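You operate a simulated robot arm through the tools that you are given. There is no shell and no other tool.

You are at the controls of a simulated robot arm. One attempt, no reset.

## Task
Seal the cream card's open bearing and put it in the white tray.
Fine: In the green press: cream slider in, lever down and up, slider back out. Where these are worked on the way, their far stop is far enough and under half their travel is too little: cream slider.

Only the result counts: the job must be done as asked and must still hold three seconds after the hand-in. Knocking over, shifting, dropping, spilling or breaking anything else fails it. A push-on lid holds only when it is set on centred and level and pressed home; a screw cap is set on level and turned clockwise until tight.

## Robot
A 6-joint arm with a two-finger parallel gripper, fixed in place. Base frame: the origin is at the foot of the arm, x ahead of it, y to its left, z up; the work surface is at about z = 0. Units: m, degrees, N and s.
With the tool pointing down near the work surface it reaches from about 0.16 to 0.42 m from the base axis. Its first joint turns from -66.0 to 66.0 degrees. Payload 1.57 kg.
The tool frame sits at the grasp point between the pads (the TCP): z along the fingers, y along the line on which they close. The tips reach 0.03 m beyond it. Largest opening 0.08 m; finger width 0.017, thickness 0.012; the body of the gripper, 0.04 by 0.082 m, starts 0.08 m behind the TCP.
Orientation is told as [roll, pitch, yaw] about the base's x, y, z axes, in that order, counted from this pose: with the fingers straight down and closing along the base's y, the tool's x points along the base's -x, its y along +y and its z along -z.

## Interface
- The arm moves only by the tool nudge_tool. Its argument "commands" is a list of rows, each an object of numbers (a shift or turn left out is 0, a gripper value left out holds the last): "rx", "ry", "rz": the turn, a rotation vector about the tool's x, y, z in degrees; "dx", "dy", "dz": the shift along the tool's x, y, z in m; "gripper": the opening, from 0 (shut) to 1 (fully open). In form: [{"rx": .., "ry": .., "rz": .., "dx": .., "dy": .., "dz": .., "gripper": ..}, ...]. A call has 1 to 20 rows; each row shifts and turns the commanded pose from where the row before left it, along the tool's axes as they then stand. Each row takes 0.2 s and may step no farther than 0.05 m and 8.6 degrees from the row before; otherwise, or with a gripper value out of range, the whole call is refused. Where a pose cannot be reached the arm comes as near as it can. A force on the tool above 90 N (or 10 N above the force at the start of the call, whichever is more), or a blocked arm, ends the call early, and 0.2 s more pass. Each finger travels about 0.153 m/s and halts on what it meets, pressing with about 33 N; the grip force reading is that of the motor and also rises with nothing between the fingers. The clock runs only during rows and for 0.2 s after the last one: add rows that do not move to give the fingers time. It gives the time, the measured TCP pose, the force on the tool (base axes), the opening and the grip force at its end, in the units of the frame above (readings bear some noise), with the torque about the TCP (base axes, N m) and any sound that the robot's microphone picked up.
- Cameras (640 x 400 px; columns grow to the right, rows downward): "scene" is fixed at [0.0506, -0.3282, 0.4254]; the picture's right is [0.82, -0.57, 0.00], its down [-0.34, -0.49, -0.80] and it looks along [0.45, 0.66, -0.60] (base axes); focal length 231 px, centre (320, 200). "wrist" rides on the gripper at [0.072, -0.007, -0.122] in the tool frame; the picture's right is [0.09, 1.00, 0.00], its down [-0.84, 0.08, -0.54] and it looks along [-0.54, 0.05, 0.84] (tool axes); focal length 238 px, centre (320, 200). There is no depth. A picture from a camera that has moved, and an enlarged one, comes with that camera's place and axes in the base frame and with its lens.
- camera(camera): a new picture of that camera. It takes no simulated time.
- enlarge(camera, box): a new picture of the part [left, top, right, bottom] of that camera's present view, enlarged. It takes no simulated time.
- close_job(): hands the job in; it is judged then, once.

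Nothing tells you positions but the pictures and the camera data. Unless the task says otherwise, let go and move clear before handing in.

The tools are called after "Emit:" as a command line: name --argument value ..., lists and objects as JSON in quotes. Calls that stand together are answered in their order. nudge_tool: Moves the arm, as the interface text tells. Its arguments: {"type":"object","properties":{"commands":{"type":"array"}},"required":["commands"]} The other tools are called the same way: camera (camera) takes a picture; enlarge (camera, box) takes an enlarged picture of a part of a camera's view; close_job () hands the job in.

At the start:

```text
time_s: 0.0
eef_pos: [0.2282, -0.0054, 0.2846]
ee_rot: [0.0, 0.0, 0.0]
ft_force: [-0.5, -0.9, 0.5]
ft_torque: [0.0, -0.01, 0.04]
grip_width: 0.08
grip_force: 0.2
```

scene: 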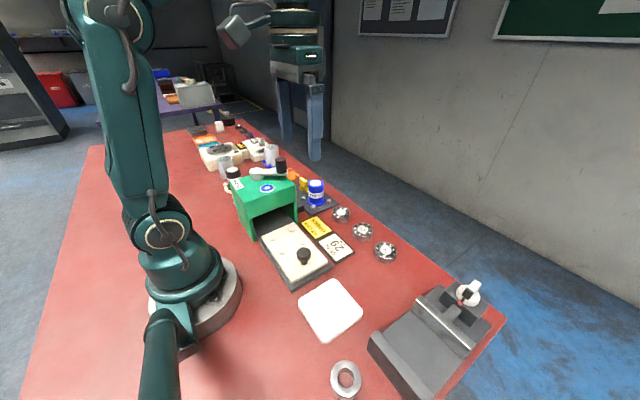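
wrist: 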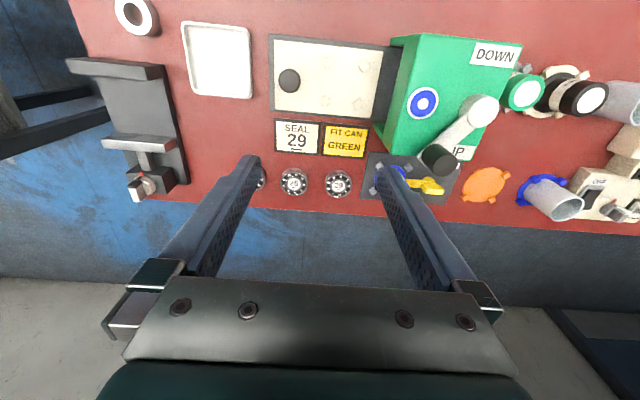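

I see a green press with a cream slider, a white tray, three bearings in a row, cards (SEAL 29, FIT CAN GREEN), a vise and a ring. I'll look closer before moving.

Emit:
enlarge --camera "wrist" --box '[240, 100, 480, 250]'

Emit:
enlarge --camera "scene" --box '[220, 150, 420, 275]'

Emit:
enlarge --camera "wrist" --box '[380, 20, 640, 240]'

Emit:
enlarge --camera "wrist" --box '[60, 0, 300, 210]'

Emit:
enlarge --camera "scene" --box '[180, 110, 340, 210]'

```text
2.67 times, centred on (360, 175) of wrist
camera zoom: at [0.1563, -0.0123, 0.4073], right [-0.09, 1.0, 0.0], down [0.84, 0.08, 0.54], along [0.54, 0.05, -0.84], focal length 636 px, centre (213, 267)
```

zoom: 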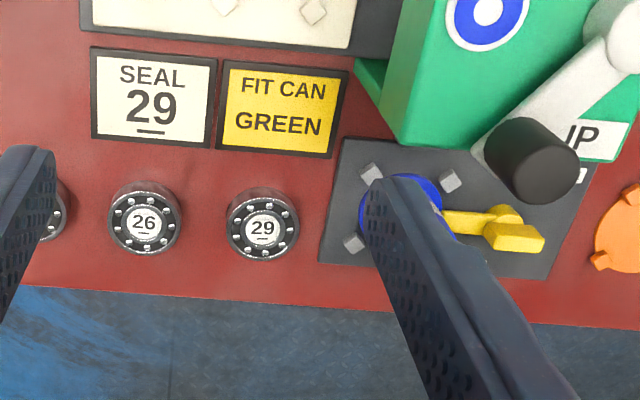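

```text
3.20 times, centred on (320, 212) of scene
camera zoom: at [0.0506, -0.3282, 0.4254], right [0.82, -0.57, 0.0], down [-0.34, -0.49, -0.8], along [0.45, 0.66, -0.6], focal length 740 px, centre (320, 160)
```

zoom: 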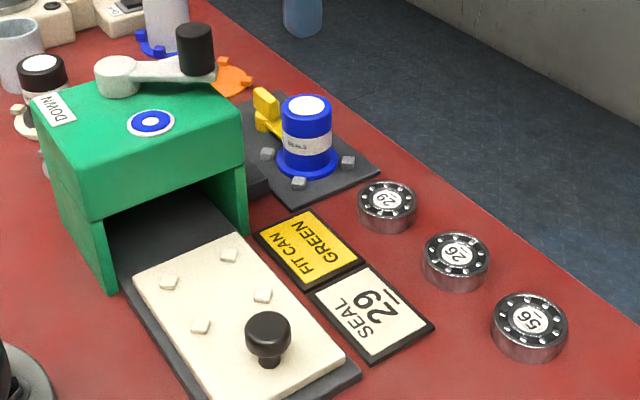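

```text
1.82 times, centred on (510, 130) of wrist
camera zoom: at [0.1563, -0.0123, 0.4073], right [-0.09, 1.0, 0.0], down [0.84, 0.08, 0.54], along [0.54, 0.05, -0.84], focal length 433 px, centre (-26, 327)
```

zoom: 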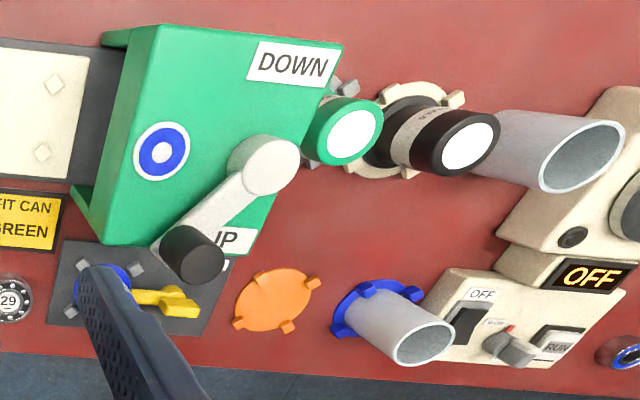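

```text
1.90 times, centred on (180, 105) of wrist
camera zoom: at [0.1563, -0.0123, 0.4073], right [-0.09, 1.0, 0.0], down [0.84, 0.08, 0.54], along [0.54, 0.05, -0.84], focal length 454 px, centre (587, 381)
```

zoom: 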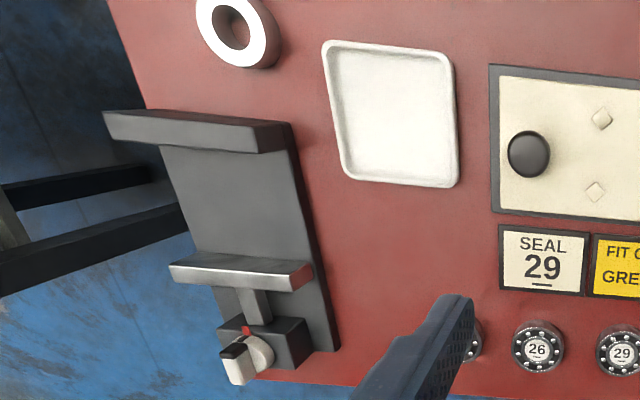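

```text
4.00 times, centred on (260, 160) of scene
camera zoom: at [0.0506, -0.3282, 0.4254], right [0.82, -0.57, 0.0], down [-0.34, -0.49, -0.8], along [0.45, 0.66, -0.6], focal length 925 px, centre (560, 360)
```

zoom: 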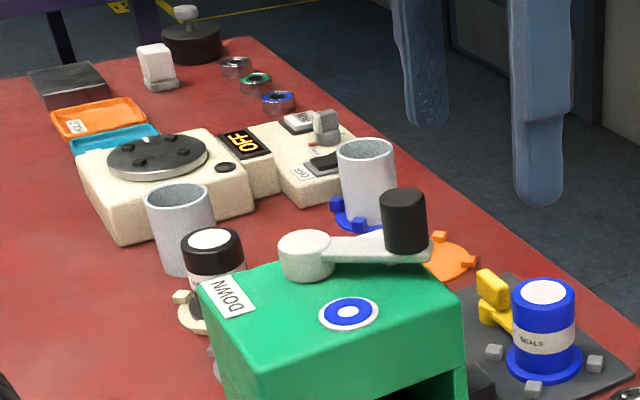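

The bearing marked 29 seems to be the one nearest the blue can. The yellow card and the cans need a closer look, so I'll swing the arm left, staying high, to view the press and the far end.

Emit:
nudge_tool --commands '[{"dy": 0.04, "dz": -0.01}, {"dy": 0.04, "dz": -0.01}, {"dy": 0.04, "dx": 0.01}, {"dy": 0.04, "dx": 0.01}, {"dx": 0.01}]'

```text
time_s: 1.2
eef_pos: [0.1987, 0.1535, 0.3055]
ee_rot: [0.0, 0.0, -0.1]
ft_force: [-0.1, 0.3, 0.5]
ft_torque: [0.0, 0.03, 0.0]
grip_width: 0.08
grip_force: 0.1
```

Arm is now above the press, high. I'll take pictures of what lies beneath.

Emit:
camera --camera "wrist"

Emit:
enlarge --camera "wrist" --box '[120, 0, 360, 150]'

Emit:
enlarge --camera "wrist" --box '[340, 0, 580, 150]'

Emit:
enlarge --camera "wrist" --box '[150, 80, 390, 230]'

```text
taken
camera wrist: at [0.1261, 0.1481, 0.4276], right [-0.09, 1.0, 0.0], down [0.84, 0.08, 0.54], along [0.54, 0.05, -0.84], focal length 238 px, centre (320, 200)
```

wrist: 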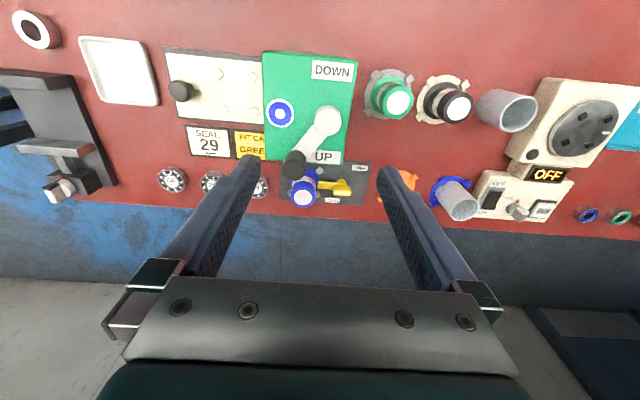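

```text
2.67 times, centred on (240, 75) of wrist
camera zoom: at [0.1261, 0.1481, 0.4276], right [-0.09, 1.0, 0.0], down [0.84, 0.08, 0.54], along [0.54, 0.05, -0.84], focal length 636 px, centre (533, 533)
```

zoom: 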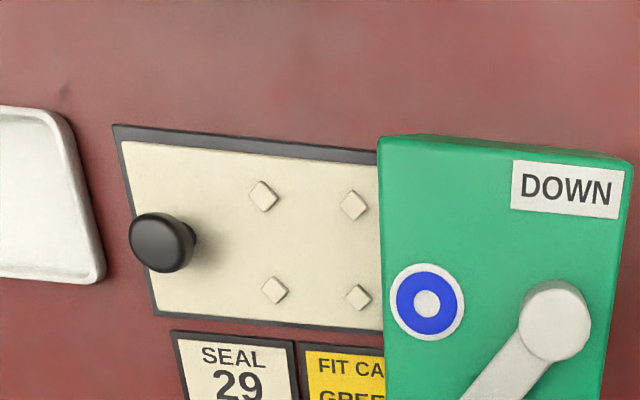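

```text
2.67 times, centred on (460, 75) of wrist
camera zoom: at [0.1261, 0.1481, 0.4276], right [-0.09, 1.0, 0.0], down [0.84, 0.08, 0.54], along [0.54, 0.05, -0.84], focal length 636 px, centre (-53, 533)
```

zoom: 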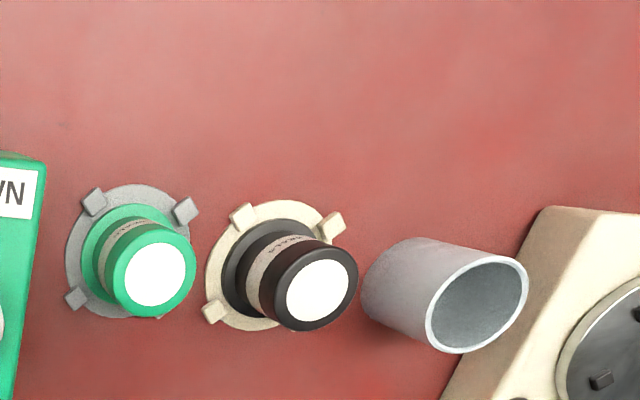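

```text
2.67 times, centred on (270, 155) of wrist
camera zoom: at [0.1261, 0.1481, 0.4276], right [-0.09, 1.0, 0.0], down [0.84, 0.08, 0.54], along [0.54, 0.05, -0.84], focal length 636 px, centre (453, 320)
```

zoom: 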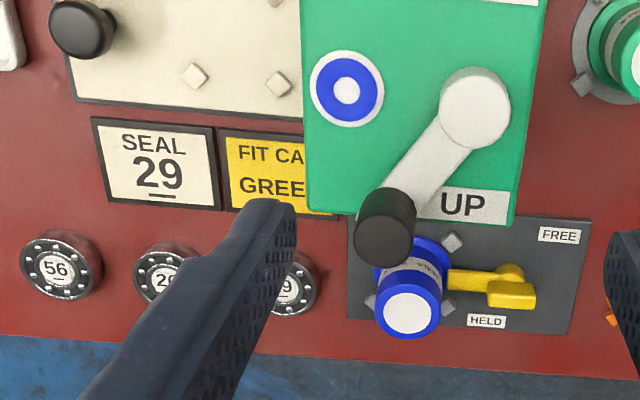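

The station beside the press holds a blue can with a FREE/HELD latch, and the yellow card reads "FIT CAN GREEN". I'll look at the rest of the bench to understand how these relate before deciding anything.

Emit:
nudge_tool --commands '[{"dy": 0.04, "rz": -8}, {"dy": 0.04, "rz": -8}, {"dy": 0.03, "rz": -8}, {"rz": -8}, {"rz": 0}]'

Emit:
camera --camera "wrist"

Emit:
enlarge --camera "scene" --box '[180, 110, 300, 185]'

```text
time_s: 2.4
eef_pos: [0.1738, 0.2483, 0.2775]
ee_rot: [-0.1, -0.1, 32.2]
ft_force: [-0.9, 0.2, 0.8]
ft_torque: [-0.04, 0.0, 0.03]
grip_width: 0.0798
grip_force: 0.1
out of reach, approached as far as the arm can: row 1, 2, 3
```

```text
taken
camera wrist: at [0.1156, 0.2056, 0.4001], right [-0.61, 0.79, 0.0], down [0.67, 0.51, 0.54], along [0.43, 0.33, -0.84], focal length 238 px, centre (320, 200)
```

wrist: 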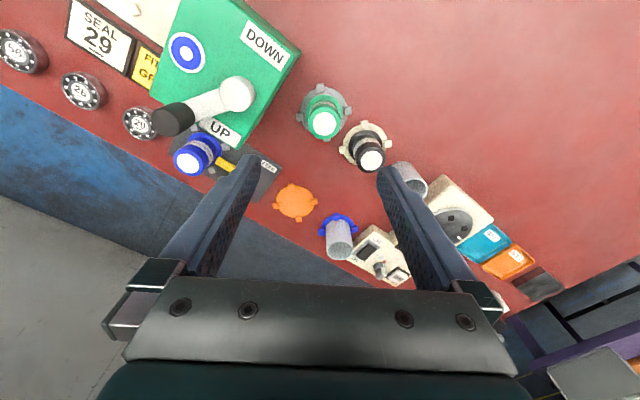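

```text
5.33 times, centred on (240, 148) of scene
camera zoom: at [0.0506, -0.3282, 0.4254], right [0.82, -0.57, 0.0], down [-0.34, -0.49, -0.8], along [0.45, 0.66, -0.6], focal length 1233 px, centre (747, 480)
```

zoom: 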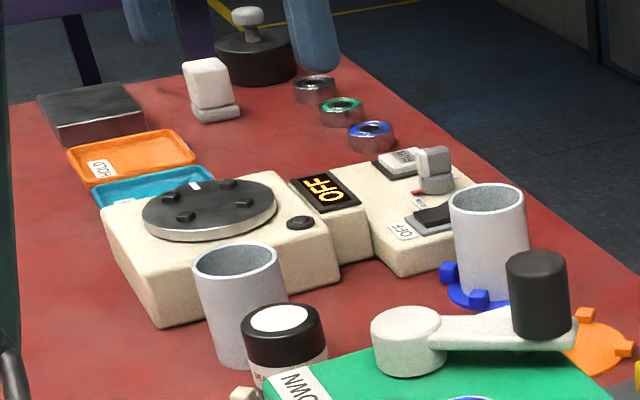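

A test turntable, labelled trays and three sealed rings stand further along. I'll enlarge those.

Emit:
enlarge --camera "wrist" --box '[330, 150, 570, 310]'

Emit:
enlarge --camera "scene" --box '[215, 115, 265, 150]'

Emit:
enlarge --camera "wrist" --box '[60, 0, 420, 230]'

```text
2.50 times, centred on (450, 230) of wrist
camera zoom: at [0.1156, 0.2056, 0.4001], right [-0.61, 0.79, 0.0], down [0.67, 0.51, 0.54], along [0.43, 0.33, -0.84], focal length 596 px, centre (-5, 125)
```

zoom: 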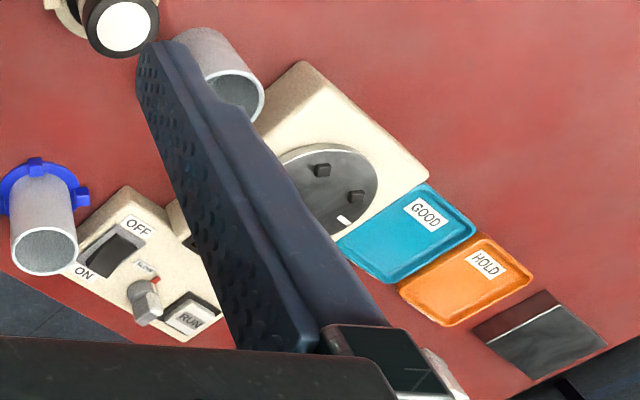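

```text
11.43 times, centred on (240, 132) of scene
camera zoom: at [0.0506, -0.3282, 0.4254], right [0.82, -0.57, 0.0], down [-0.34, -0.49, -0.8], along [0.45, 0.66, -0.6], focal length 2642 px, centre (1234, 971)
```

zoom: 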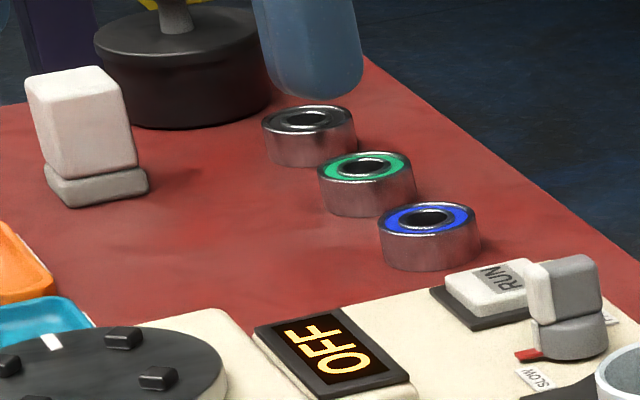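

```text
1.74 times, centred on (240, 115) of wrist
camera zoom: at [0.1156, 0.2056, 0.4001], right [-0.61, 0.79, 0.0], down [0.67, 0.51, 0.54], along [0.43, 0.33, -0.84], focal length 414 px, centre (459, 348)
```

zoom: 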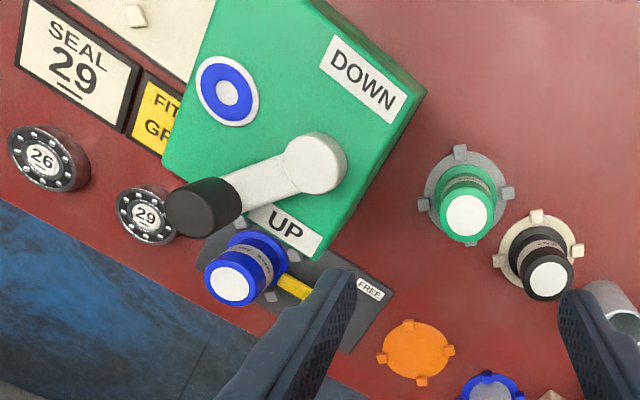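

This bench carries several stations (press, can stand, spin tester with GOOD/HOLD trays). My job is only the cream card's one: bearing 29, at about (0.371, 0.043). The yellow card and the cans weren't asked for, so I'll leave them alone. Next I'll return to the neutral orientation and move toward the bearing.

Emit:
nudge_tool --commands '[{"rz": 8}, {"rz": 8, "dy": -0.03}, {"rz": 8, "dy": -0.04}, {"rz": 8, "dy": -0.04}, {"dy": -0.04, "dx": -0.03}, {"dy": -0.04, "dx": -0.03}, {"dx": -0.03}, {"dx": 0}]'

```text
time_s: 4.2
eef_pos: [0.292, 0.0613, 0.2763]
ee_rot: [0.0, 0.0, -0.1]
ft_force: [0.0, 0.6, -0.6]
ft_torque: [0.03, 0.01, 0.02]
grip_width: 0.08
grip_force: 0.1
```

The arm is back at neutral yaw, near (0.292, 0.061, 0.276). I'll take a picture from here to fix the bearing and nest positions.

Emit:
camera --camera "wrist"

Emit:
enlarge --camera "wrist" --box '[180, 0, 420, 150]'

```text
taken
camera wrist: at [0.2198, 0.0563, 0.3988], right [-0.09, 1.0, 0.0], down [0.84, 0.08, 0.54], along [0.54, 0.05, -0.84], focal length 238 px, centre (320, 200)
```

wrist: 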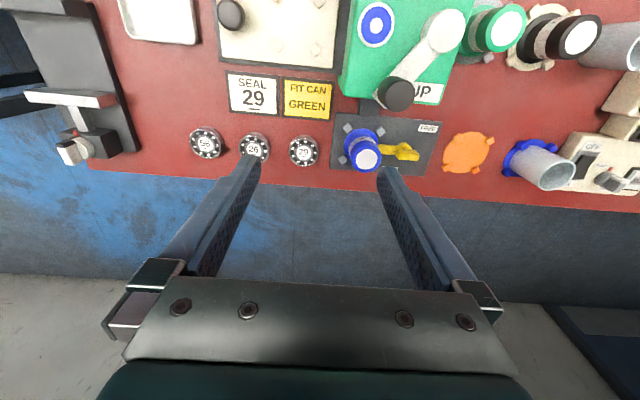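

```text
2.67 times, centred on (300, 75) of wrist
camera zoom: at [0.2198, 0.0563, 0.3988], right [-0.09, 1.0, 0.0], down [0.84, 0.08, 0.54], along [0.54, 0.05, -0.84], focal length 636 px, centre (373, 533)
```

zoom: 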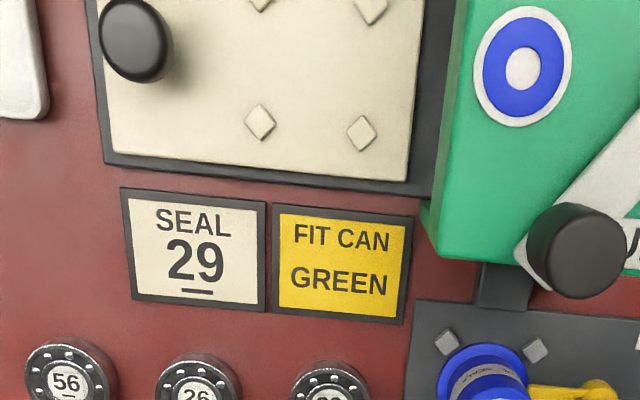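

Bearing 29 measures at about (0.370, 0.043) with its top near z = 0.018. I'll move above it, part-close the fingers so they clear the neighbours, and come down halfway for a check.

Emit:
nudge_tool --commands '[{"dx": -0.039, "dy": -0.009, "gripper": 0.8}, {"dx": -0.039, "dy": -0.0095}, {"dz": 0.04}, {"dz": 0.04}, {"dz": 0.04}, {"dz": 0.03}, {}]'

Emit:
camera --camera "wrist"

Emit:
camera --camera "scene"

```text
time_s: 5.8
eef_pos: [0.3332, 0.0342, 0.0987]
ee_rot: [0.0, 0.0, 0.0]
ft_force: [0.1, -0.2, 0.3]
ft_torque: [-0.02, -0.01, 0.0]
grip_width: 0.0641
grip_force: 0.1
out of reach, approached as far as the arm can: row 1, 2
```

```text
taken
camera wrist: at [0.2608, 0.0285, 0.2217], right [-0.09, 1.0, 0.0], down [0.84, 0.08, 0.54], along [0.54, 0.05, -0.84], focal length 238 px, centre (320, 200)
```

wrist: 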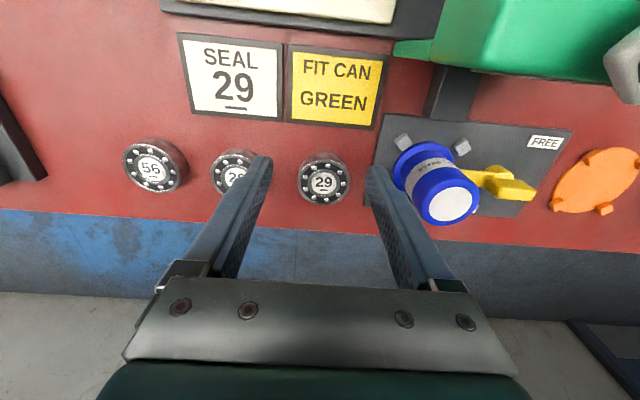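

```text
taken
```

scene: 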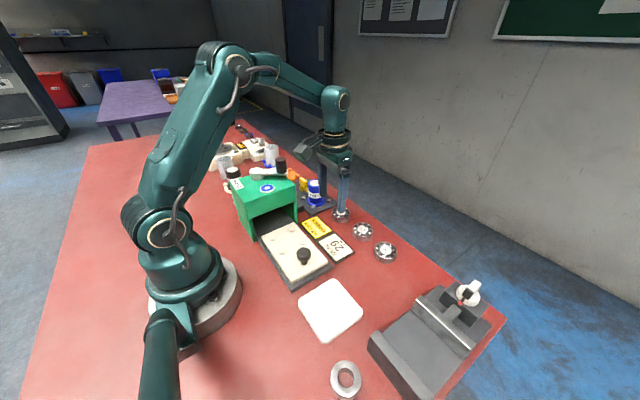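

Refined position of bearing 29: (0.3705, 0.042). I'll centre over it at this height, then descend to just above the table and check before closing.

Emit:
nudge_tool --commands '[{"dx": -0.019, "dy": 0.004}, {"dx": -0.0183, "dy": 0.004}, {}]'

Emit:
camera --camera "wrist"

```text
time_s: 6.6
eef_pos: [0.3726, 0.0421, 0.099]
ee_rot: [0.0, -0.1, 0.0]
ft_force: [0.0, 0.6, 0.4]
ft_torque: [0.03, 0.01, 0.01]
grip_width: 0.064
grip_force: 0.1
```

```text
taken
camera wrist: at [0.2986, 0.0367, 0.2216], right [-0.09, 1.0, 0.0], down [0.84, 0.08, 0.54], along [0.54, 0.05, -0.84], focal length 238 px, centre (320, 200)
```

wrist: 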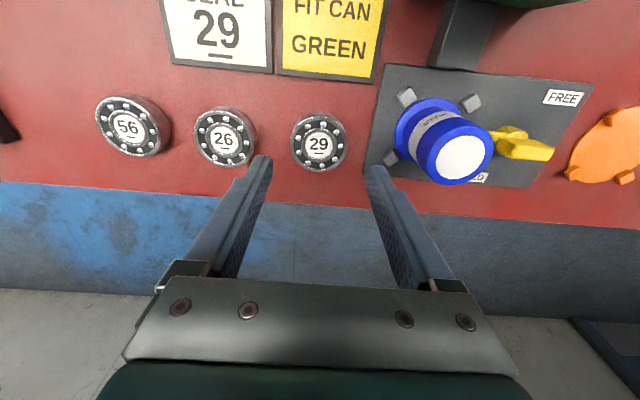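

The bearing sits centred between the fingers at (0.3715, 0.042). Descending to z ≈ 0.034 and closing on it.

Emit:
nudge_tool --commands '[{"dz": 0.02}, {"dz": 0.02}, {"dz": 0.015}, {"dz": 0.01}, {}]'

Emit:
camera --camera "wrist"

```text
time_s: 7.8
eef_pos: [0.3711, 0.0423, 0.0348]
ee_rot: [-0.1, 0.0, 0.0]
ft_force: [-0.6, 0.1, 1.2]
ft_torque: [-0.01, 0.01, 0.0]
grip_width: 0.0641
grip_force: 0.0
```

```text
taken
camera wrist: at [0.2987, 0.0372, 0.1564], right [-0.09, 1.0, 0.0], down [0.84, 0.08, 0.54], along [0.54, 0.05, -0.84], focal length 238 px, centre (320, 200)
```

wrist: 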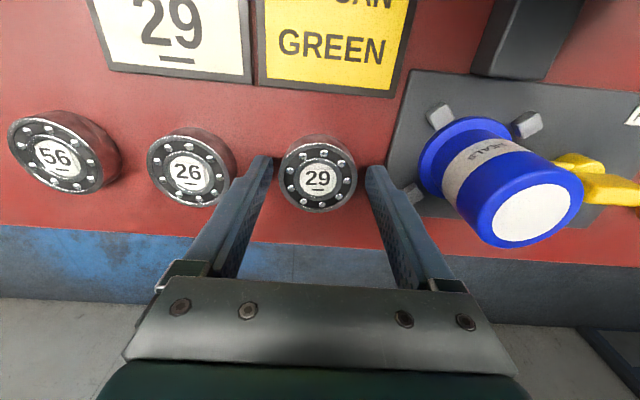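

Both fingers straddle the bearing. Closing, then lifting slightly to check the hold.

Emit:
nudge_tool --commands '[{"gripper": 0.3}, {}, {}, {}]'

```text
time_s: 8.8
eef_pos: [0.3713, 0.0427, 0.0337]
ee_rot: [0.1, -0.1, 0.0]
ft_force: [-0.5, -0.2, -0.7]
ft_torque: [0.0, 0.06, 0.05]
grip_width: 0.0508
grip_force: 33.2
```

Holding at 50.8 mm width. I'll lift to about z = 0.16 and carry it over the slider's nest near (0.198, 0.026).

Emit:
nudge_tool --commands '[{"dz": -0.02}, {"dz": -0.035}, {"dz": -0.035}, {"dz": -0.035}, {"dy": -0.008, "dx": 0.03}, {"dy": -0.008, "dx": 0.03}, {"dx": 0.04}, {"dx": 0.04}, {"dx": 0.03}, {}]'

Emit:
camera --camera "wrist"

Emit:
camera --camera "scene"

```text
time_s: 11.0
eef_pos: [0.2019, 0.0284, 0.159]
ee_rot: [0.0, -0.1, 0.0]
ft_force: [-0.3, 0.7, 0.7]
ft_torque: [0.03, 0.02, 0.01]
grip_width: 0.0242
grip_force: 0.1
```

```text
taken
camera wrist: at [0.1289, 0.0223, 0.2816], right [-0.09, 1.0, 0.0], down [0.84, 0.08, 0.54], along [0.54, 0.05, -0.84], focal length 238 px, centre (320, 200)
```

wrist: 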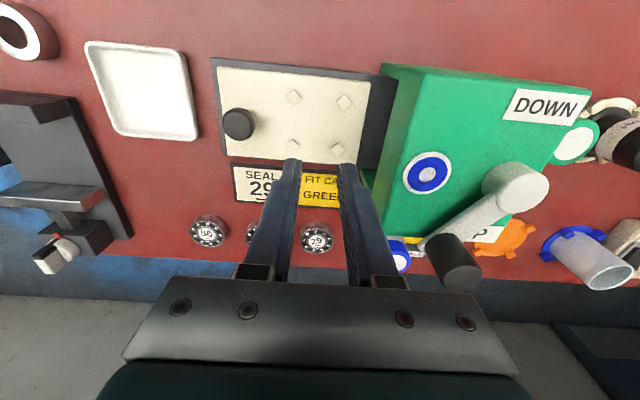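

```text
taken
```

scene: 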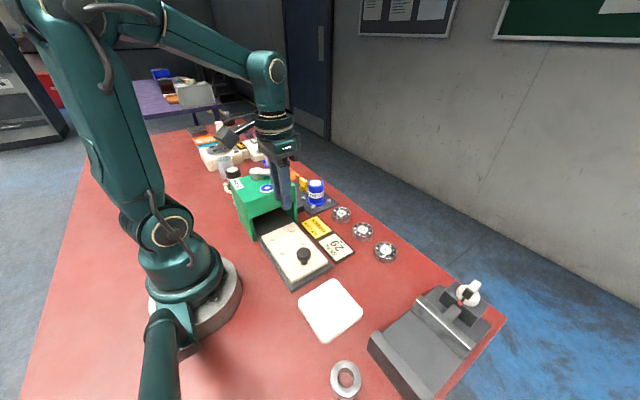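

The bearing slipped from the grip during the lift and is still standing upright at its old place. I'll go back, grip lower, and lift slowly while watching the grip width.

Emit:
nudge_tool --commands '[{"dx": -0.04, "gripper": 0.8}, {"dx": -0.04}, {"dx": -0.03, "dy": 0.007}, {"dx": -0.03, "dy": 0.007}, {"dx": -0.0285}, {"dz": 0.03}, {"dz": 0.03}, {}]'

Emit:
camera --camera "wrist"

Emit:
enlarge --camera "scene" --box '[290, 170, 410, 270]'

```text
time_s: 12.8
eef_pos: [0.3691, 0.0419, 0.0986]
ee_rot: [0.0, 0.0, 0.1]
ft_force: [0.7, -0.8, 0.8]
ft_torque: [0.0, 0.02, 0.04]
grip_width: 0.064
grip_force: 0.0
```

```text
taken
camera wrist: at [0.2973, 0.0355, 0.2207], right [-0.09, 1.0, 0.0], down [0.84, 0.08, 0.54], along [0.54, 0.05, -0.84], focal length 238 px, centre (320, 200)
```

wrist: 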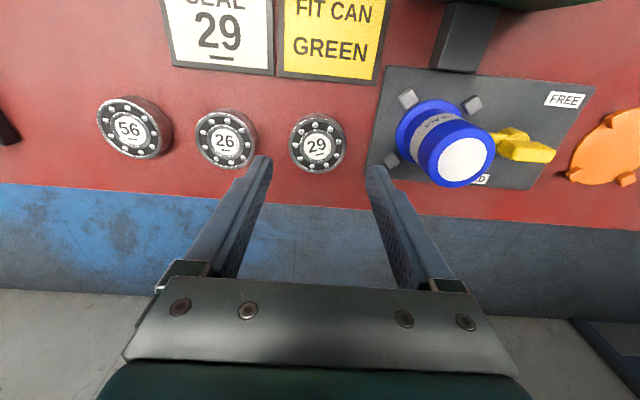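

```text
4.00 times, centred on (350, 220) of scene
camera zoom: at [0.0506, -0.3282, 0.4254], right [0.82, -0.57, 0.0], down [-0.34, -0.49, -0.8], along [0.45, 0.66, -0.6], focal length 925 px, centre (200, 120)
```

zoom: 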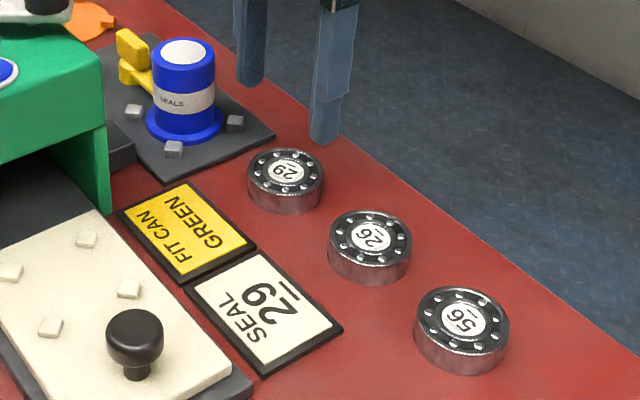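

Bearing 29 is upright and essentially unmoved. Descending again, a little lower this time, and closing fully.

Emit:
nudge_tool --commands '[{"dz": 0.02, "dy": 0.0005, "dx": -0.001}, {"dz": 0.02}, {"dz": 0.015}, {"dz": 0.01}, {"dz": 0.002}, {}, {"gripper": 0.3}, {}, {}, {}, {}]'

Emit:
camera --camera "wrist"

Emit:
enlarge --camera "scene" --box '[290, 170, 410, 270]'

```text
time_s: 15.2
eef_pos: [0.3704, 0.0423, 0.0318]
ee_rot: [0.0, 0.1, 0.1]
ft_force: [0.3, -0.5, -0.2]
ft_torque: [-0.01, 0.0, -0.01]
grip_width: 0.0508
grip_force: 32.6
```

```text
taken
camera wrist: at [0.2978, 0.0358, 0.1538], right [-0.09, 1.0, 0.0], down [0.84, 0.08, 0.54], along [0.54, 0.05, -0.84], focal length 238 px, centre (320, 200)
```

wrist: 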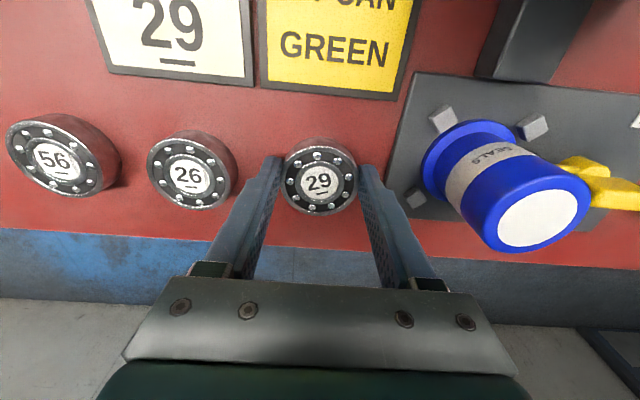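

```text
4.00 times, centred on (350, 220) of scene
camera zoom: at [0.0506, -0.3282, 0.4254], right [0.82, -0.57, 0.0], down [-0.34, -0.49, -0.8], along [0.45, 0.66, -0.6], focal length 925 px, centre (200, 120)
```

zoom: 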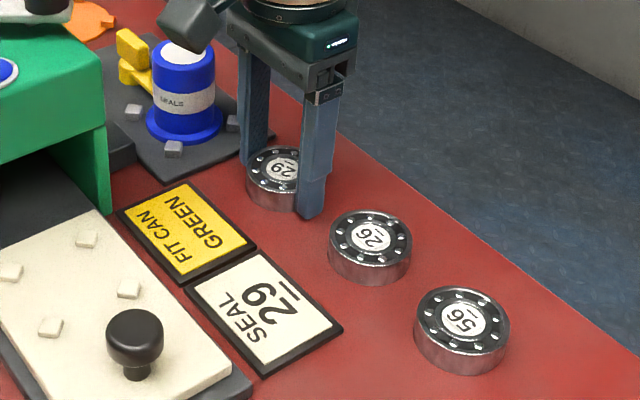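

Gripped at 50.8 mm again. Now a slow lift of 1 cm, watching the width.

Emit:
nudge_tool --commands '[{"dz": -0.001}, {"dz": -0.002}, {"dz": -0.002}, {"dz": -0.002}, {"dz": -0.003}, {}]'

Emit:
enlarge --camera "scene" --box '[290, 170, 410, 270]'

```text
time_s: 16.6
eef_pos: [0.3704, 0.0426, 0.0424]
ee_rot: [0.0, 0.0, -0.1]
ft_force: [0.1, -0.3, 0.0]
ft_torque: [-0.01, -0.03, -0.02]
grip_width: 0.0507
grip_force: 32.8
```

```text
4.00 times, centred on (350, 220) of scene
camera zoom: at [0.0506, -0.3282, 0.4254], right [0.82, -0.57, 0.0], down [-0.34, -0.49, -0.8], along [0.45, 0.66, -0.6], focal length 925 px, centre (200, 120)
```

zoom: 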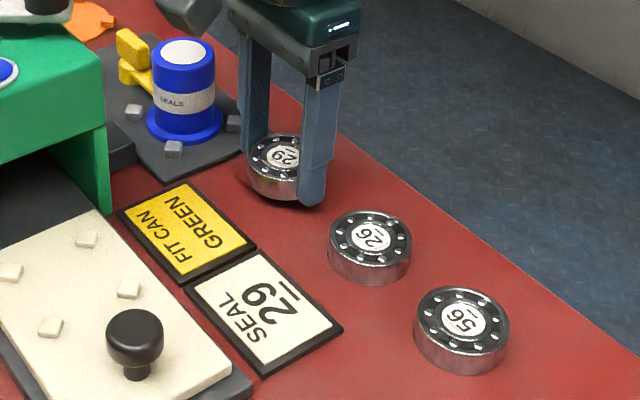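

It is lifted cleanly, with a shadow beneath. I'll keep the motion slow: raise further, shift y to 0.026 early, then travel to above the nest.

Emit:
nudge_tool --commands '[{"dz": -0.005}, {"dz": -0.008}, {"dz": -0.01}, {"dz": -0.01}, {"dz": -0.01}, {"dz": -0.005, "dx": 0.005}, {"dx": 0.01, "dy": -0.004}, {"dx": 0.01, "dy": -0.004}, {"dx": 0.012, "dy": -0.004}, {"dx": 0.012, "dy": -0.004}, {"dx": 0.012}, {}]'

```text
time_s: 19.2
eef_pos: [0.3108, 0.0263, 0.0904]
ee_rot: [0.1, 0.0, 0.1]
ft_force: [0.1, -0.1, -2.4]
ft_torque: [0.0, -0.01, -0.03]
grip_width: 0.0511
grip_force: 33.1
```

Still held (51 mm, about 2.4 N of weight now showing). Continuing slowly toward the nest.

Emit:
nudge_tool --commands '[{"dx": 0.012}, {"dx": 0.014}, {"dx": 0.014}, {"dx": 0.014}, {"dx": 0.014}, {"dx": 0.014}, {"dx": 0.012}, {"dx": 0.01}, {"dx": 0.006}, {}]'

Emit:
camera --camera "wrist"

Emit:
enlarge --camera "scene" --box '[230, 170, 360, 290]'

```text
time_s: 21.4
eef_pos: [0.1994, 0.0266, 0.0896]
ee_rot: [0.0, -0.1, 0.0]
ft_force: [0.6, -1.4, -1.7]
ft_torque: [0.0, 0.01, -0.01]
grip_width: 0.0508
grip_force: 32.7
```

```text
taken
camera wrist: at [0.127, 0.0197, 0.2122], right [-0.09, 1.0, 0.0], down [0.84, 0.08, 0.54], along [0.54, 0.05, -0.84], focal length 238 px, centre (320, 200)
```

wrist: 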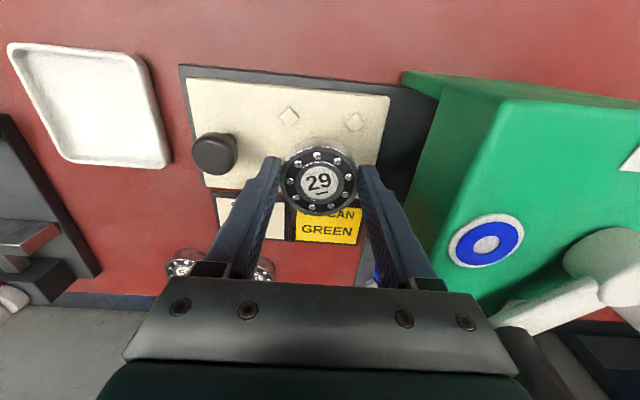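

```text
3.33 times, centred on (295, 230) of scene
camera zoom: at [0.0506, -0.3282, 0.4254], right [0.82, -0.57, 0.0], down [-0.34, -0.49, -0.8], along [0.45, 0.66, -0.6], focal length 771 px, centre (403, 100)
```

zoom: 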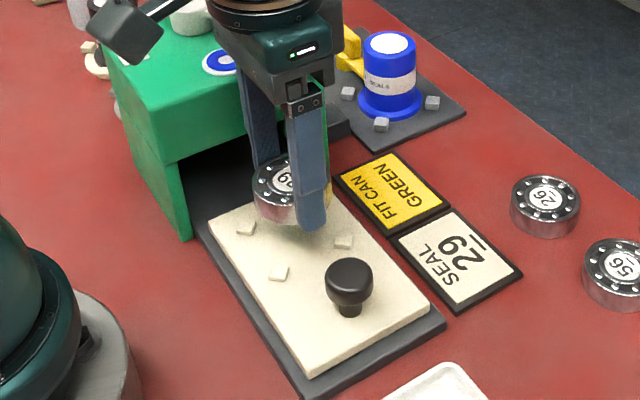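

Nest centre comes out at about (0.198, 0.025), and the bearing hangs level and centred. Lowering toward the nest in stages.

Emit:
nudge_tool --commands '[{"dx": 0.0012, "dy": -0.0012}, {"dz": 0.01}, {"dz": 0.01}, {"dz": 0.008}, {}]'

Emit:
enlarge --camera "scene" --box '[250, 190, 340, 260]'

Emit:
camera --camera "wrist"

```text
time_s: 22.6
eef_pos: [0.1991, 0.0243, 0.061]
ee_rot: [0.0, 0.0, 0.0]
ft_force: [0.3, 0.6, -1.6]
ft_torque: [0.0, 0.01, -0.01]
grip_width: 0.0507
grip_force: 33.1
```

```text
5.71 times, centred on (295, 225) of scene
camera zoom: at [0.0506, -0.3282, 0.4254], right [0.82, -0.57, 0.0], down [-0.34, -0.49, -0.8], along [0.45, 0.66, -0.6], focal length 1321 px, centre (463, 57)
```

zoom: 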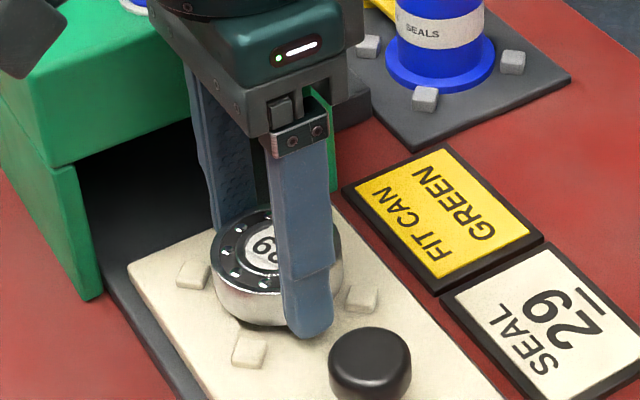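

```text
taken
camera wrist: at [0.1258, 0.0184, 0.1842], right [-0.09, 1.0, 0.0], down [0.84, 0.08, 0.54], along [0.54, 0.05, -0.84], focal length 238 px, centre (320, 200)
```

wrist: 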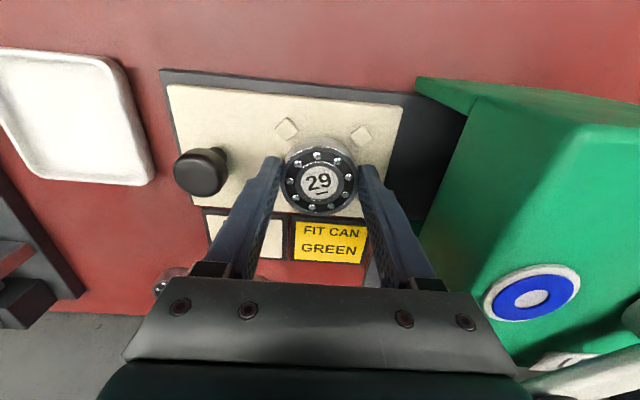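

The bearing is centred between the pegs within about a millimetre. Lowering in small steps until it touches.

Emit:
nudge_tool --commands '[{"dz": 0.002, "dx": 0.0005, "dy": 0.0005}, {"dz": 0.002}, {"dz": 0.002}, {}]'

```text
time_s: 23.6
eef_pos: [0.1987, 0.026, 0.0571]
ee_rot: [0.0, 0.0, -0.1]
ft_force: [0.0, -0.5, -1.5]
ft_torque: [0.02, 0.02, -0.02]
grip_width: 0.0509
grip_force: 33.2
```

No contact yet (force still just the weight). A few more small steps.

Emit:
nudge_tool --commands '[{"dz": 0.001}, {"dz": 0.001}, {"dz": 0.001}, {}]'

```text
time_s: 24.6
eef_pos: [0.1988, 0.0256, 0.0528]
ee_rot: [0.1, 0.0, 0.0]
ft_force: [-6.1, 1.0, 34.0]
ft_torque: [-0.31, 0.25, 0.02]
grip_width: 0.0508
grip_force: 33.2
```

Contact: 34 N at z ≈ 0.053, so the bearing is resting on the slider. I'll ease up a touch and open.

Emit:
nudge_tool --commands '[{"dz": -0.0008}, {}, {"gripper": 0.72}, {}, {}]'

Emit:
enlarge --camera "scene" --box '[250, 190, 340, 260]'

Emit:
camera --camera "wrist"

```text
time_s: 25.8
eef_pos: [0.1972, 0.0262, 0.0537]
ee_rot: [0.0, -0.1, 0.0]
ft_force: [0.2, -0.4, -0.3]
ft_torque: [0.0, 0.01, 0.01]
grip_width: 0.0576
grip_force: 0.0
```

```text
5.71 times, centred on (295, 225) of scene
camera zoom: at [0.0506, -0.3282, 0.4254], right [0.82, -0.57, 0.0], down [-0.34, -0.49, -0.8], along [0.45, 0.66, -0.6], focal length 1321 px, centre (463, 57)
```

zoom: 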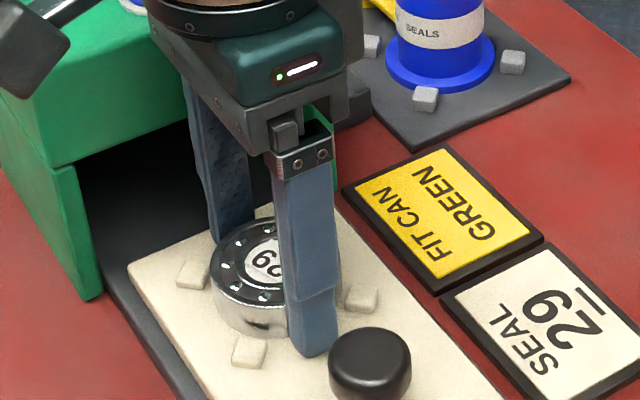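

```text
taken
camera wrist: at [0.1256, 0.019, 0.1761], right [-0.09, 1.0, 0.0], down [0.84, 0.08, 0.54], along [0.54, 0.05, -0.84], focal length 238 px, centre (320, 200)
```

wrist: 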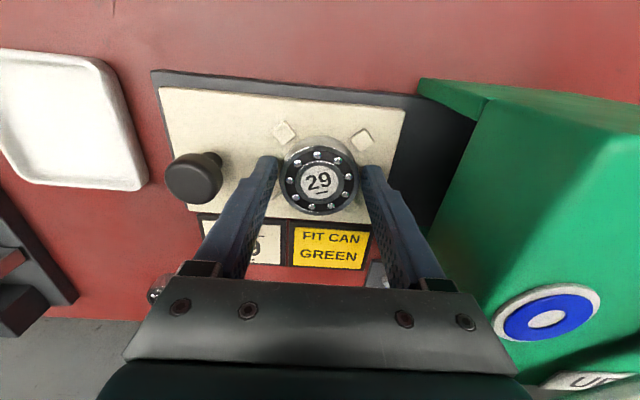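

Released and standing in the nest. Lifting straight up and checking how it sits.

Emit:
nudge_tool --commands '[{"dz": -0.01}, {"dz": -0.02}, {"dz": -0.03}, {"dz": -0.04}, {"dz": -0.03}, {}]'

Emit:
enlarge --camera "scene" --box '[230, 180, 350, 290]'

Emit:
enlarge --camera "wrist" --box '[180, 40, 420, 200]'

```text
time_s: 27.2
eef_pos: [0.1978, 0.0253, 0.1827]
ee_rot: [0.1, 0.0, 0.0]
ft_force: [1.0, -0.5, 1.1]
ft_torque: [0.0, -0.01, 0.02]
grip_width: 0.0576
grip_force: 0.0
```

```text
3.64 times, centred on (290, 235) of scene
camera zoom: at [0.0506, -0.3282, 0.4254], right [0.82, -0.57, 0.0], down [-0.34, -0.49, -0.8], along [0.45, 0.66, -0.6], focal length 841 px, centre (429, 73)
```

zoom: 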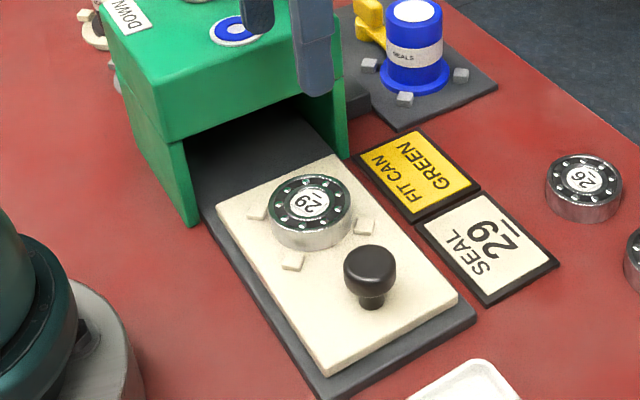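

```text
2.50 times, centred on (300, 120) of wrist
camera zoom: at [0.1248, 0.0188, 0.3054], right [-0.09, 1.0, 0.0], down [0.84, 0.08, 0.54], along [0.54, 0.05, -0.84], focal length 596 px, centre (370, 400)
```

zoom: 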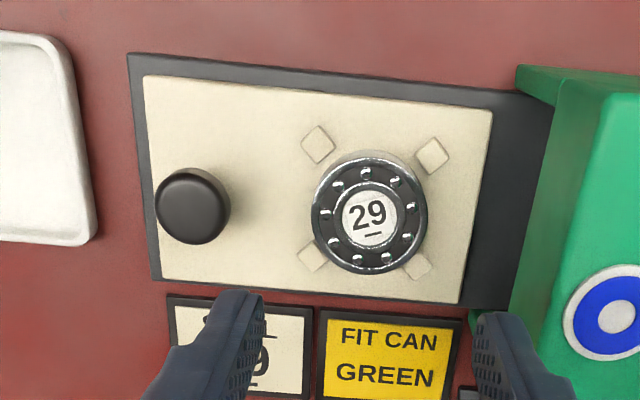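

The bearing sits squarely among the four pegs. The slider knob's head is at about (0.198, -0.051), top near z = 0.049. I'll turn the gripper 90° (camera on the -y side) so its fingers close along x and stay clear of the press.

Emit:
nudge_tool --commands '[{"rz": -8.2}, {"rz": -8.2}, {"rz": -8.2}, {"rz": -8.2}, {"rz": -8.2}, {"rz": -8.2}, {"rz": -8.2}, {"rz": -8.2}, {"rz": -8.2}, {"rz": -8.2}, {"rz": -8.0}, {}]'

Emit:
camera --camera "wrist"

```text
time_s: 29.8
eef_pos: [0.1992, 0.0258, 0.1842]
ee_rot: [0.0, -0.1, 90.2]
ft_force: [0.5, 0.2, 0.1]
ft_torque: [0.0, 0.02, -0.02]
grip_width: 0.0575
grip_force: 0.0
```

```text
taken
camera wrist: at [0.2042, -0.046, 0.3059], right [-1.0, -0.09, 0.0], down [-0.08, 0.84, 0.54], along [-0.05, 0.54, -0.84], focal length 238 px, centre (320, 200)
```

wrist: 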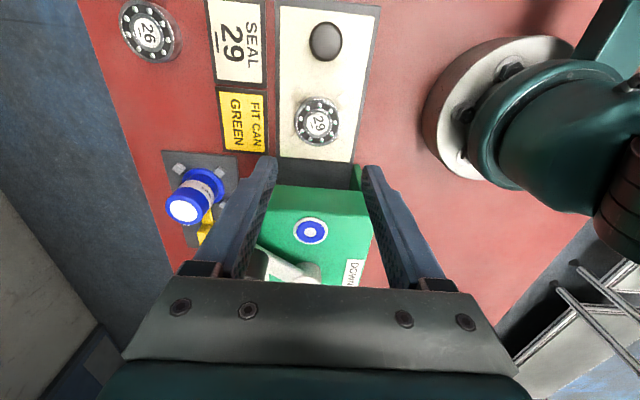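

Yaw 90° works. Moving over the knob and part-way down.

Emit:
nudge_tool --commands '[{"dx": 0.04}, {"dx": 0.0368, "dy": 0.0012}, {"dz": 0.04}, {"dz": 0.04}, {}]'

Emit:
camera --camera "wrist"

Emit:
enlarge --camera "scene" --box '[230, 180, 350, 290]'

```text
time_s: 31.0
eef_pos: [0.1957, -0.0519, 0.1027]
ee_rot: [0.0, 0.1, 89.9]
ft_force: [1.2, -0.8, -0.2]
ft_torque: [-0.02, -0.02, 0.01]
grip_width: 0.0574
grip_force: 0.0
```

```text
taken
camera wrist: at [0.2019, -0.123, 0.2254], right [-1.0, -0.09, 0.0], down [-0.08, 0.84, 0.54], along [-0.05, 0.54, -0.84], focal length 238 px, centre (320, 200)
```

wrist: 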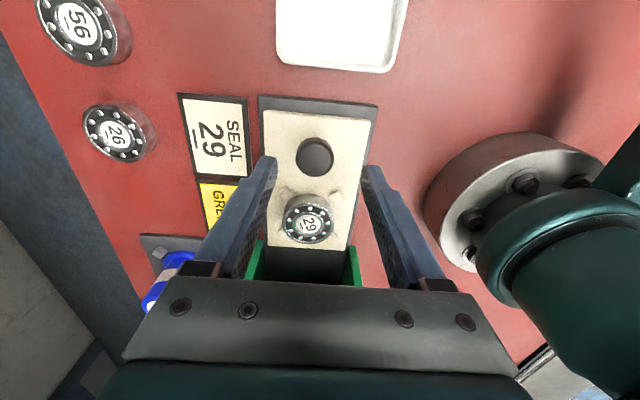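

```text
3.64 times, centred on (290, 235) of scene
camera zoom: at [0.0506, -0.3282, 0.4254], right [0.82, -0.57, 0.0], down [-0.34, -0.49, -0.8], along [0.45, 0.66, -0.6], focal length 841 px, centre (429, 73)
```

zoom: 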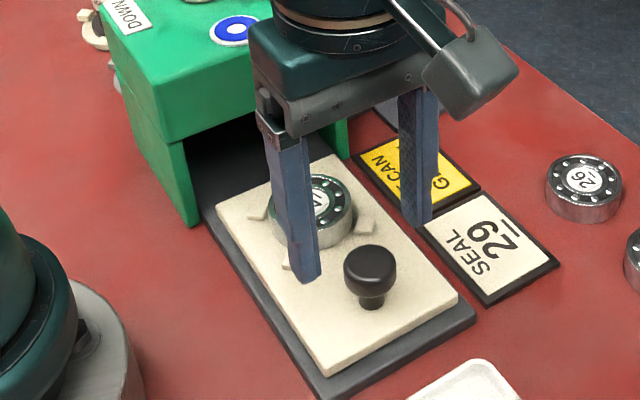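

The knob centre is at about (0.200, -0.050). Centering on it and lowering so the fingertips sit just above the slider plate, then closing.

Emit:
nudge_tool --commands '[{"dx": -0.002, "dy": -0.002}, {"dz": 0.02}, {"dz": 0.015}, {"dz": 0.008}, {}, {"gripper": 0.2}, {}, {}, {}]'

Emit:
enlarge --camera "scene" --box '[230, 180, 350, 290]'

```text
time_s: 33.0
eef_pos: [0.1991, -0.0496, 0.0612]
ee_rot: [-0.4, 0.0, 90.0]
ft_force: [18.5, -1.2, -20.2]
ft_torque: [-0.06, -0.16, 0.03]
grip_width: 0.0295
grip_force: 39.4
```

```text
3.64 times, centred on (290, 235) of scene
camera zoom: at [0.0506, -0.3282, 0.4254], right [0.82, -0.57, 0.0], down [-0.34, -0.49, -0.8], along [0.45, 0.66, -0.6], focal length 841 px, centre (429, 73)
```

zoom: 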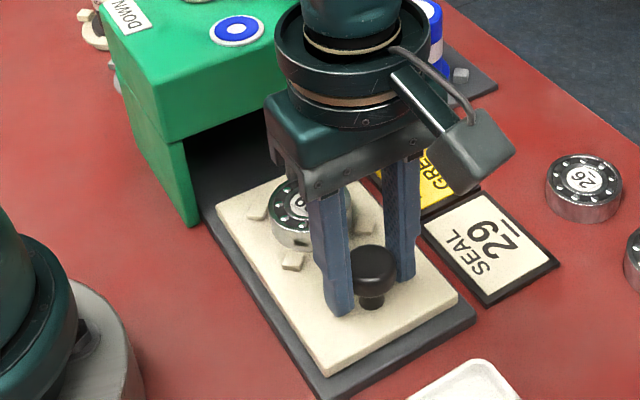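

The knob is gripped (29.5 mm), with a slight sideways load; I'll relieve that by shifting 1 mm in +x and then push the slider in toward +y gently.

Emit:
nudge_tool --commands '[{"dy": -0.001}, {"dx": -0.005}, {"dx": -0.008}, {"dx": -0.008}, {}]'

Emit:
enlarge --camera "scene" --box '[230, 180, 350, 290]'

```text
time_s: 34.2
eef_pos: [0.2007, -0.0284, 0.0609]
ee_rot: [0.0, 0.1, 90.0]
ft_force: [5.2, -0.3, 22.6]
ft_torque: [-0.2, -0.06, 0.02]
grip_width: 0.0294
grip_force: 39.1
```

```text
3.64 times, centred on (290, 235) of scene
camera zoom: at [0.0506, -0.3282, 0.4255], right [0.82, -0.57, 0.0], down [-0.34, -0.49, -0.8], along [0.45, 0.66, -0.6], focal length 841 px, centre (429, 73)
```

zoom: 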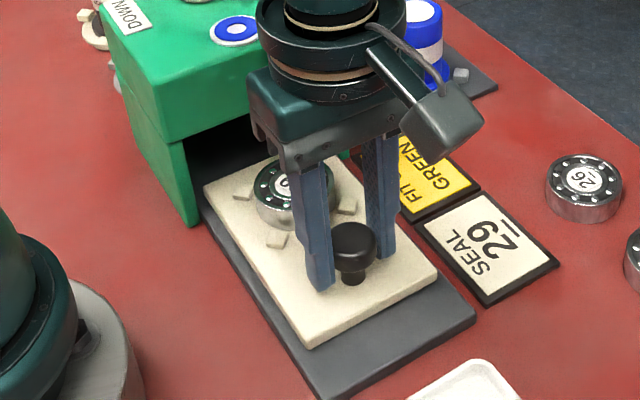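

The slider follows nicely with the bearing in place. Continuing inwards.

Emit:
nudge_tool --commands '[{"dx": -0.01}, {"dx": -0.01}, {"dx": -0.01}, {"dx": -0.01}, {"dx": -0.01}, {}]'

Emit:
enlarge --camera "scene" --box '[220, 140, 350, 270]'

```text
time_s: 35.6
eef_pos: [0.2005, 0.0212, 0.0603]
ee_rot: [0.1, 0.0, 90.0]
ft_force: [6.1, 1.1, -1.7]
ft_torque: [-0.11, -0.1, 0.05]
grip_width: 0.0294
grip_force: 39.1
```

```text
3.08 times, centred on (285, 205) of scene
camera zoom: at [0.0506, -0.3282, 0.4254], right [0.82, -0.57, 0.0], down [-0.34, -0.49, -0.8], along [0.45, 0.66, -0.6], focal length 711 px, centre (428, 185)
```

zoom: 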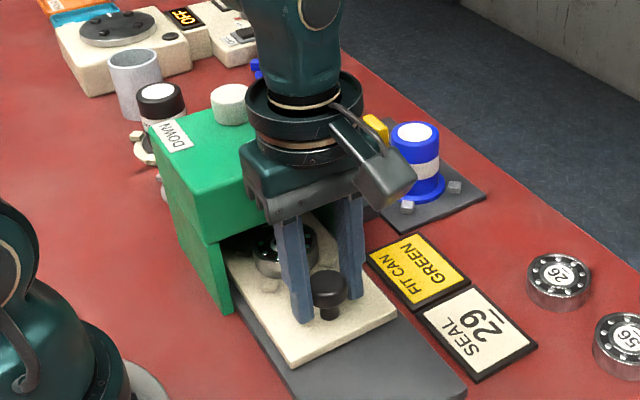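

Knob now at y ≈ 0.021, with the bearing entering the press. Continuing until the stop, watching the y force.

Emit:
nudge_tool --commands '[{"dx": -0.008}, {"dx": -0.008}, {"dx": -0.008}, {}]'

Emit:
enlarge --camera "scene" --box '[220, 140, 350, 270]'

```text
time_s: 36.6
eef_pos: [0.1998, 0.0451, 0.0612]
ee_rot: [0.1, 0.0, 90.0]
ft_force: [0.1, 1.1, 4.8]
ft_torque: [-0.21, 0.02, -0.09]
grip_width: 0.0294
grip_force: 39.4
```

```text
3.08 times, centred on (285, 205) of scene
camera zoom: at [0.0506, -0.3282, 0.4254], right [0.82, -0.57, 0.0], down [-0.34, -0.49, -0.8], along [0.45, 0.66, -0.6], focal length 711 px, centre (428, 185)
```

zoom: 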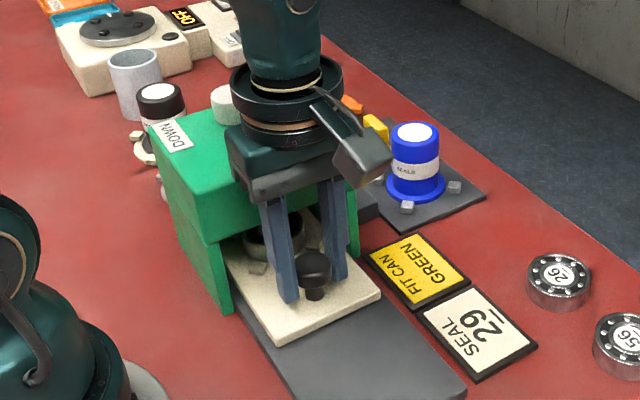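

Still moving freely at y ≈ 0.045. I'll continue in smaller steps toward the far stop.

Emit:
nudge_tool --commands '[{"dx": -0.006}, {"dx": -0.006}, {}]'

```text
time_s: 37.4
eef_pos: [0.1993, 0.0571, 0.0609]
ee_rot: [0.0, 0.1, 90.1]
ft_force: [8.2, -27.2, -2.2]
ft_torque: [-0.45, -0.1, 0.01]
grip_width: 0.0295
grip_force: 39.3
```

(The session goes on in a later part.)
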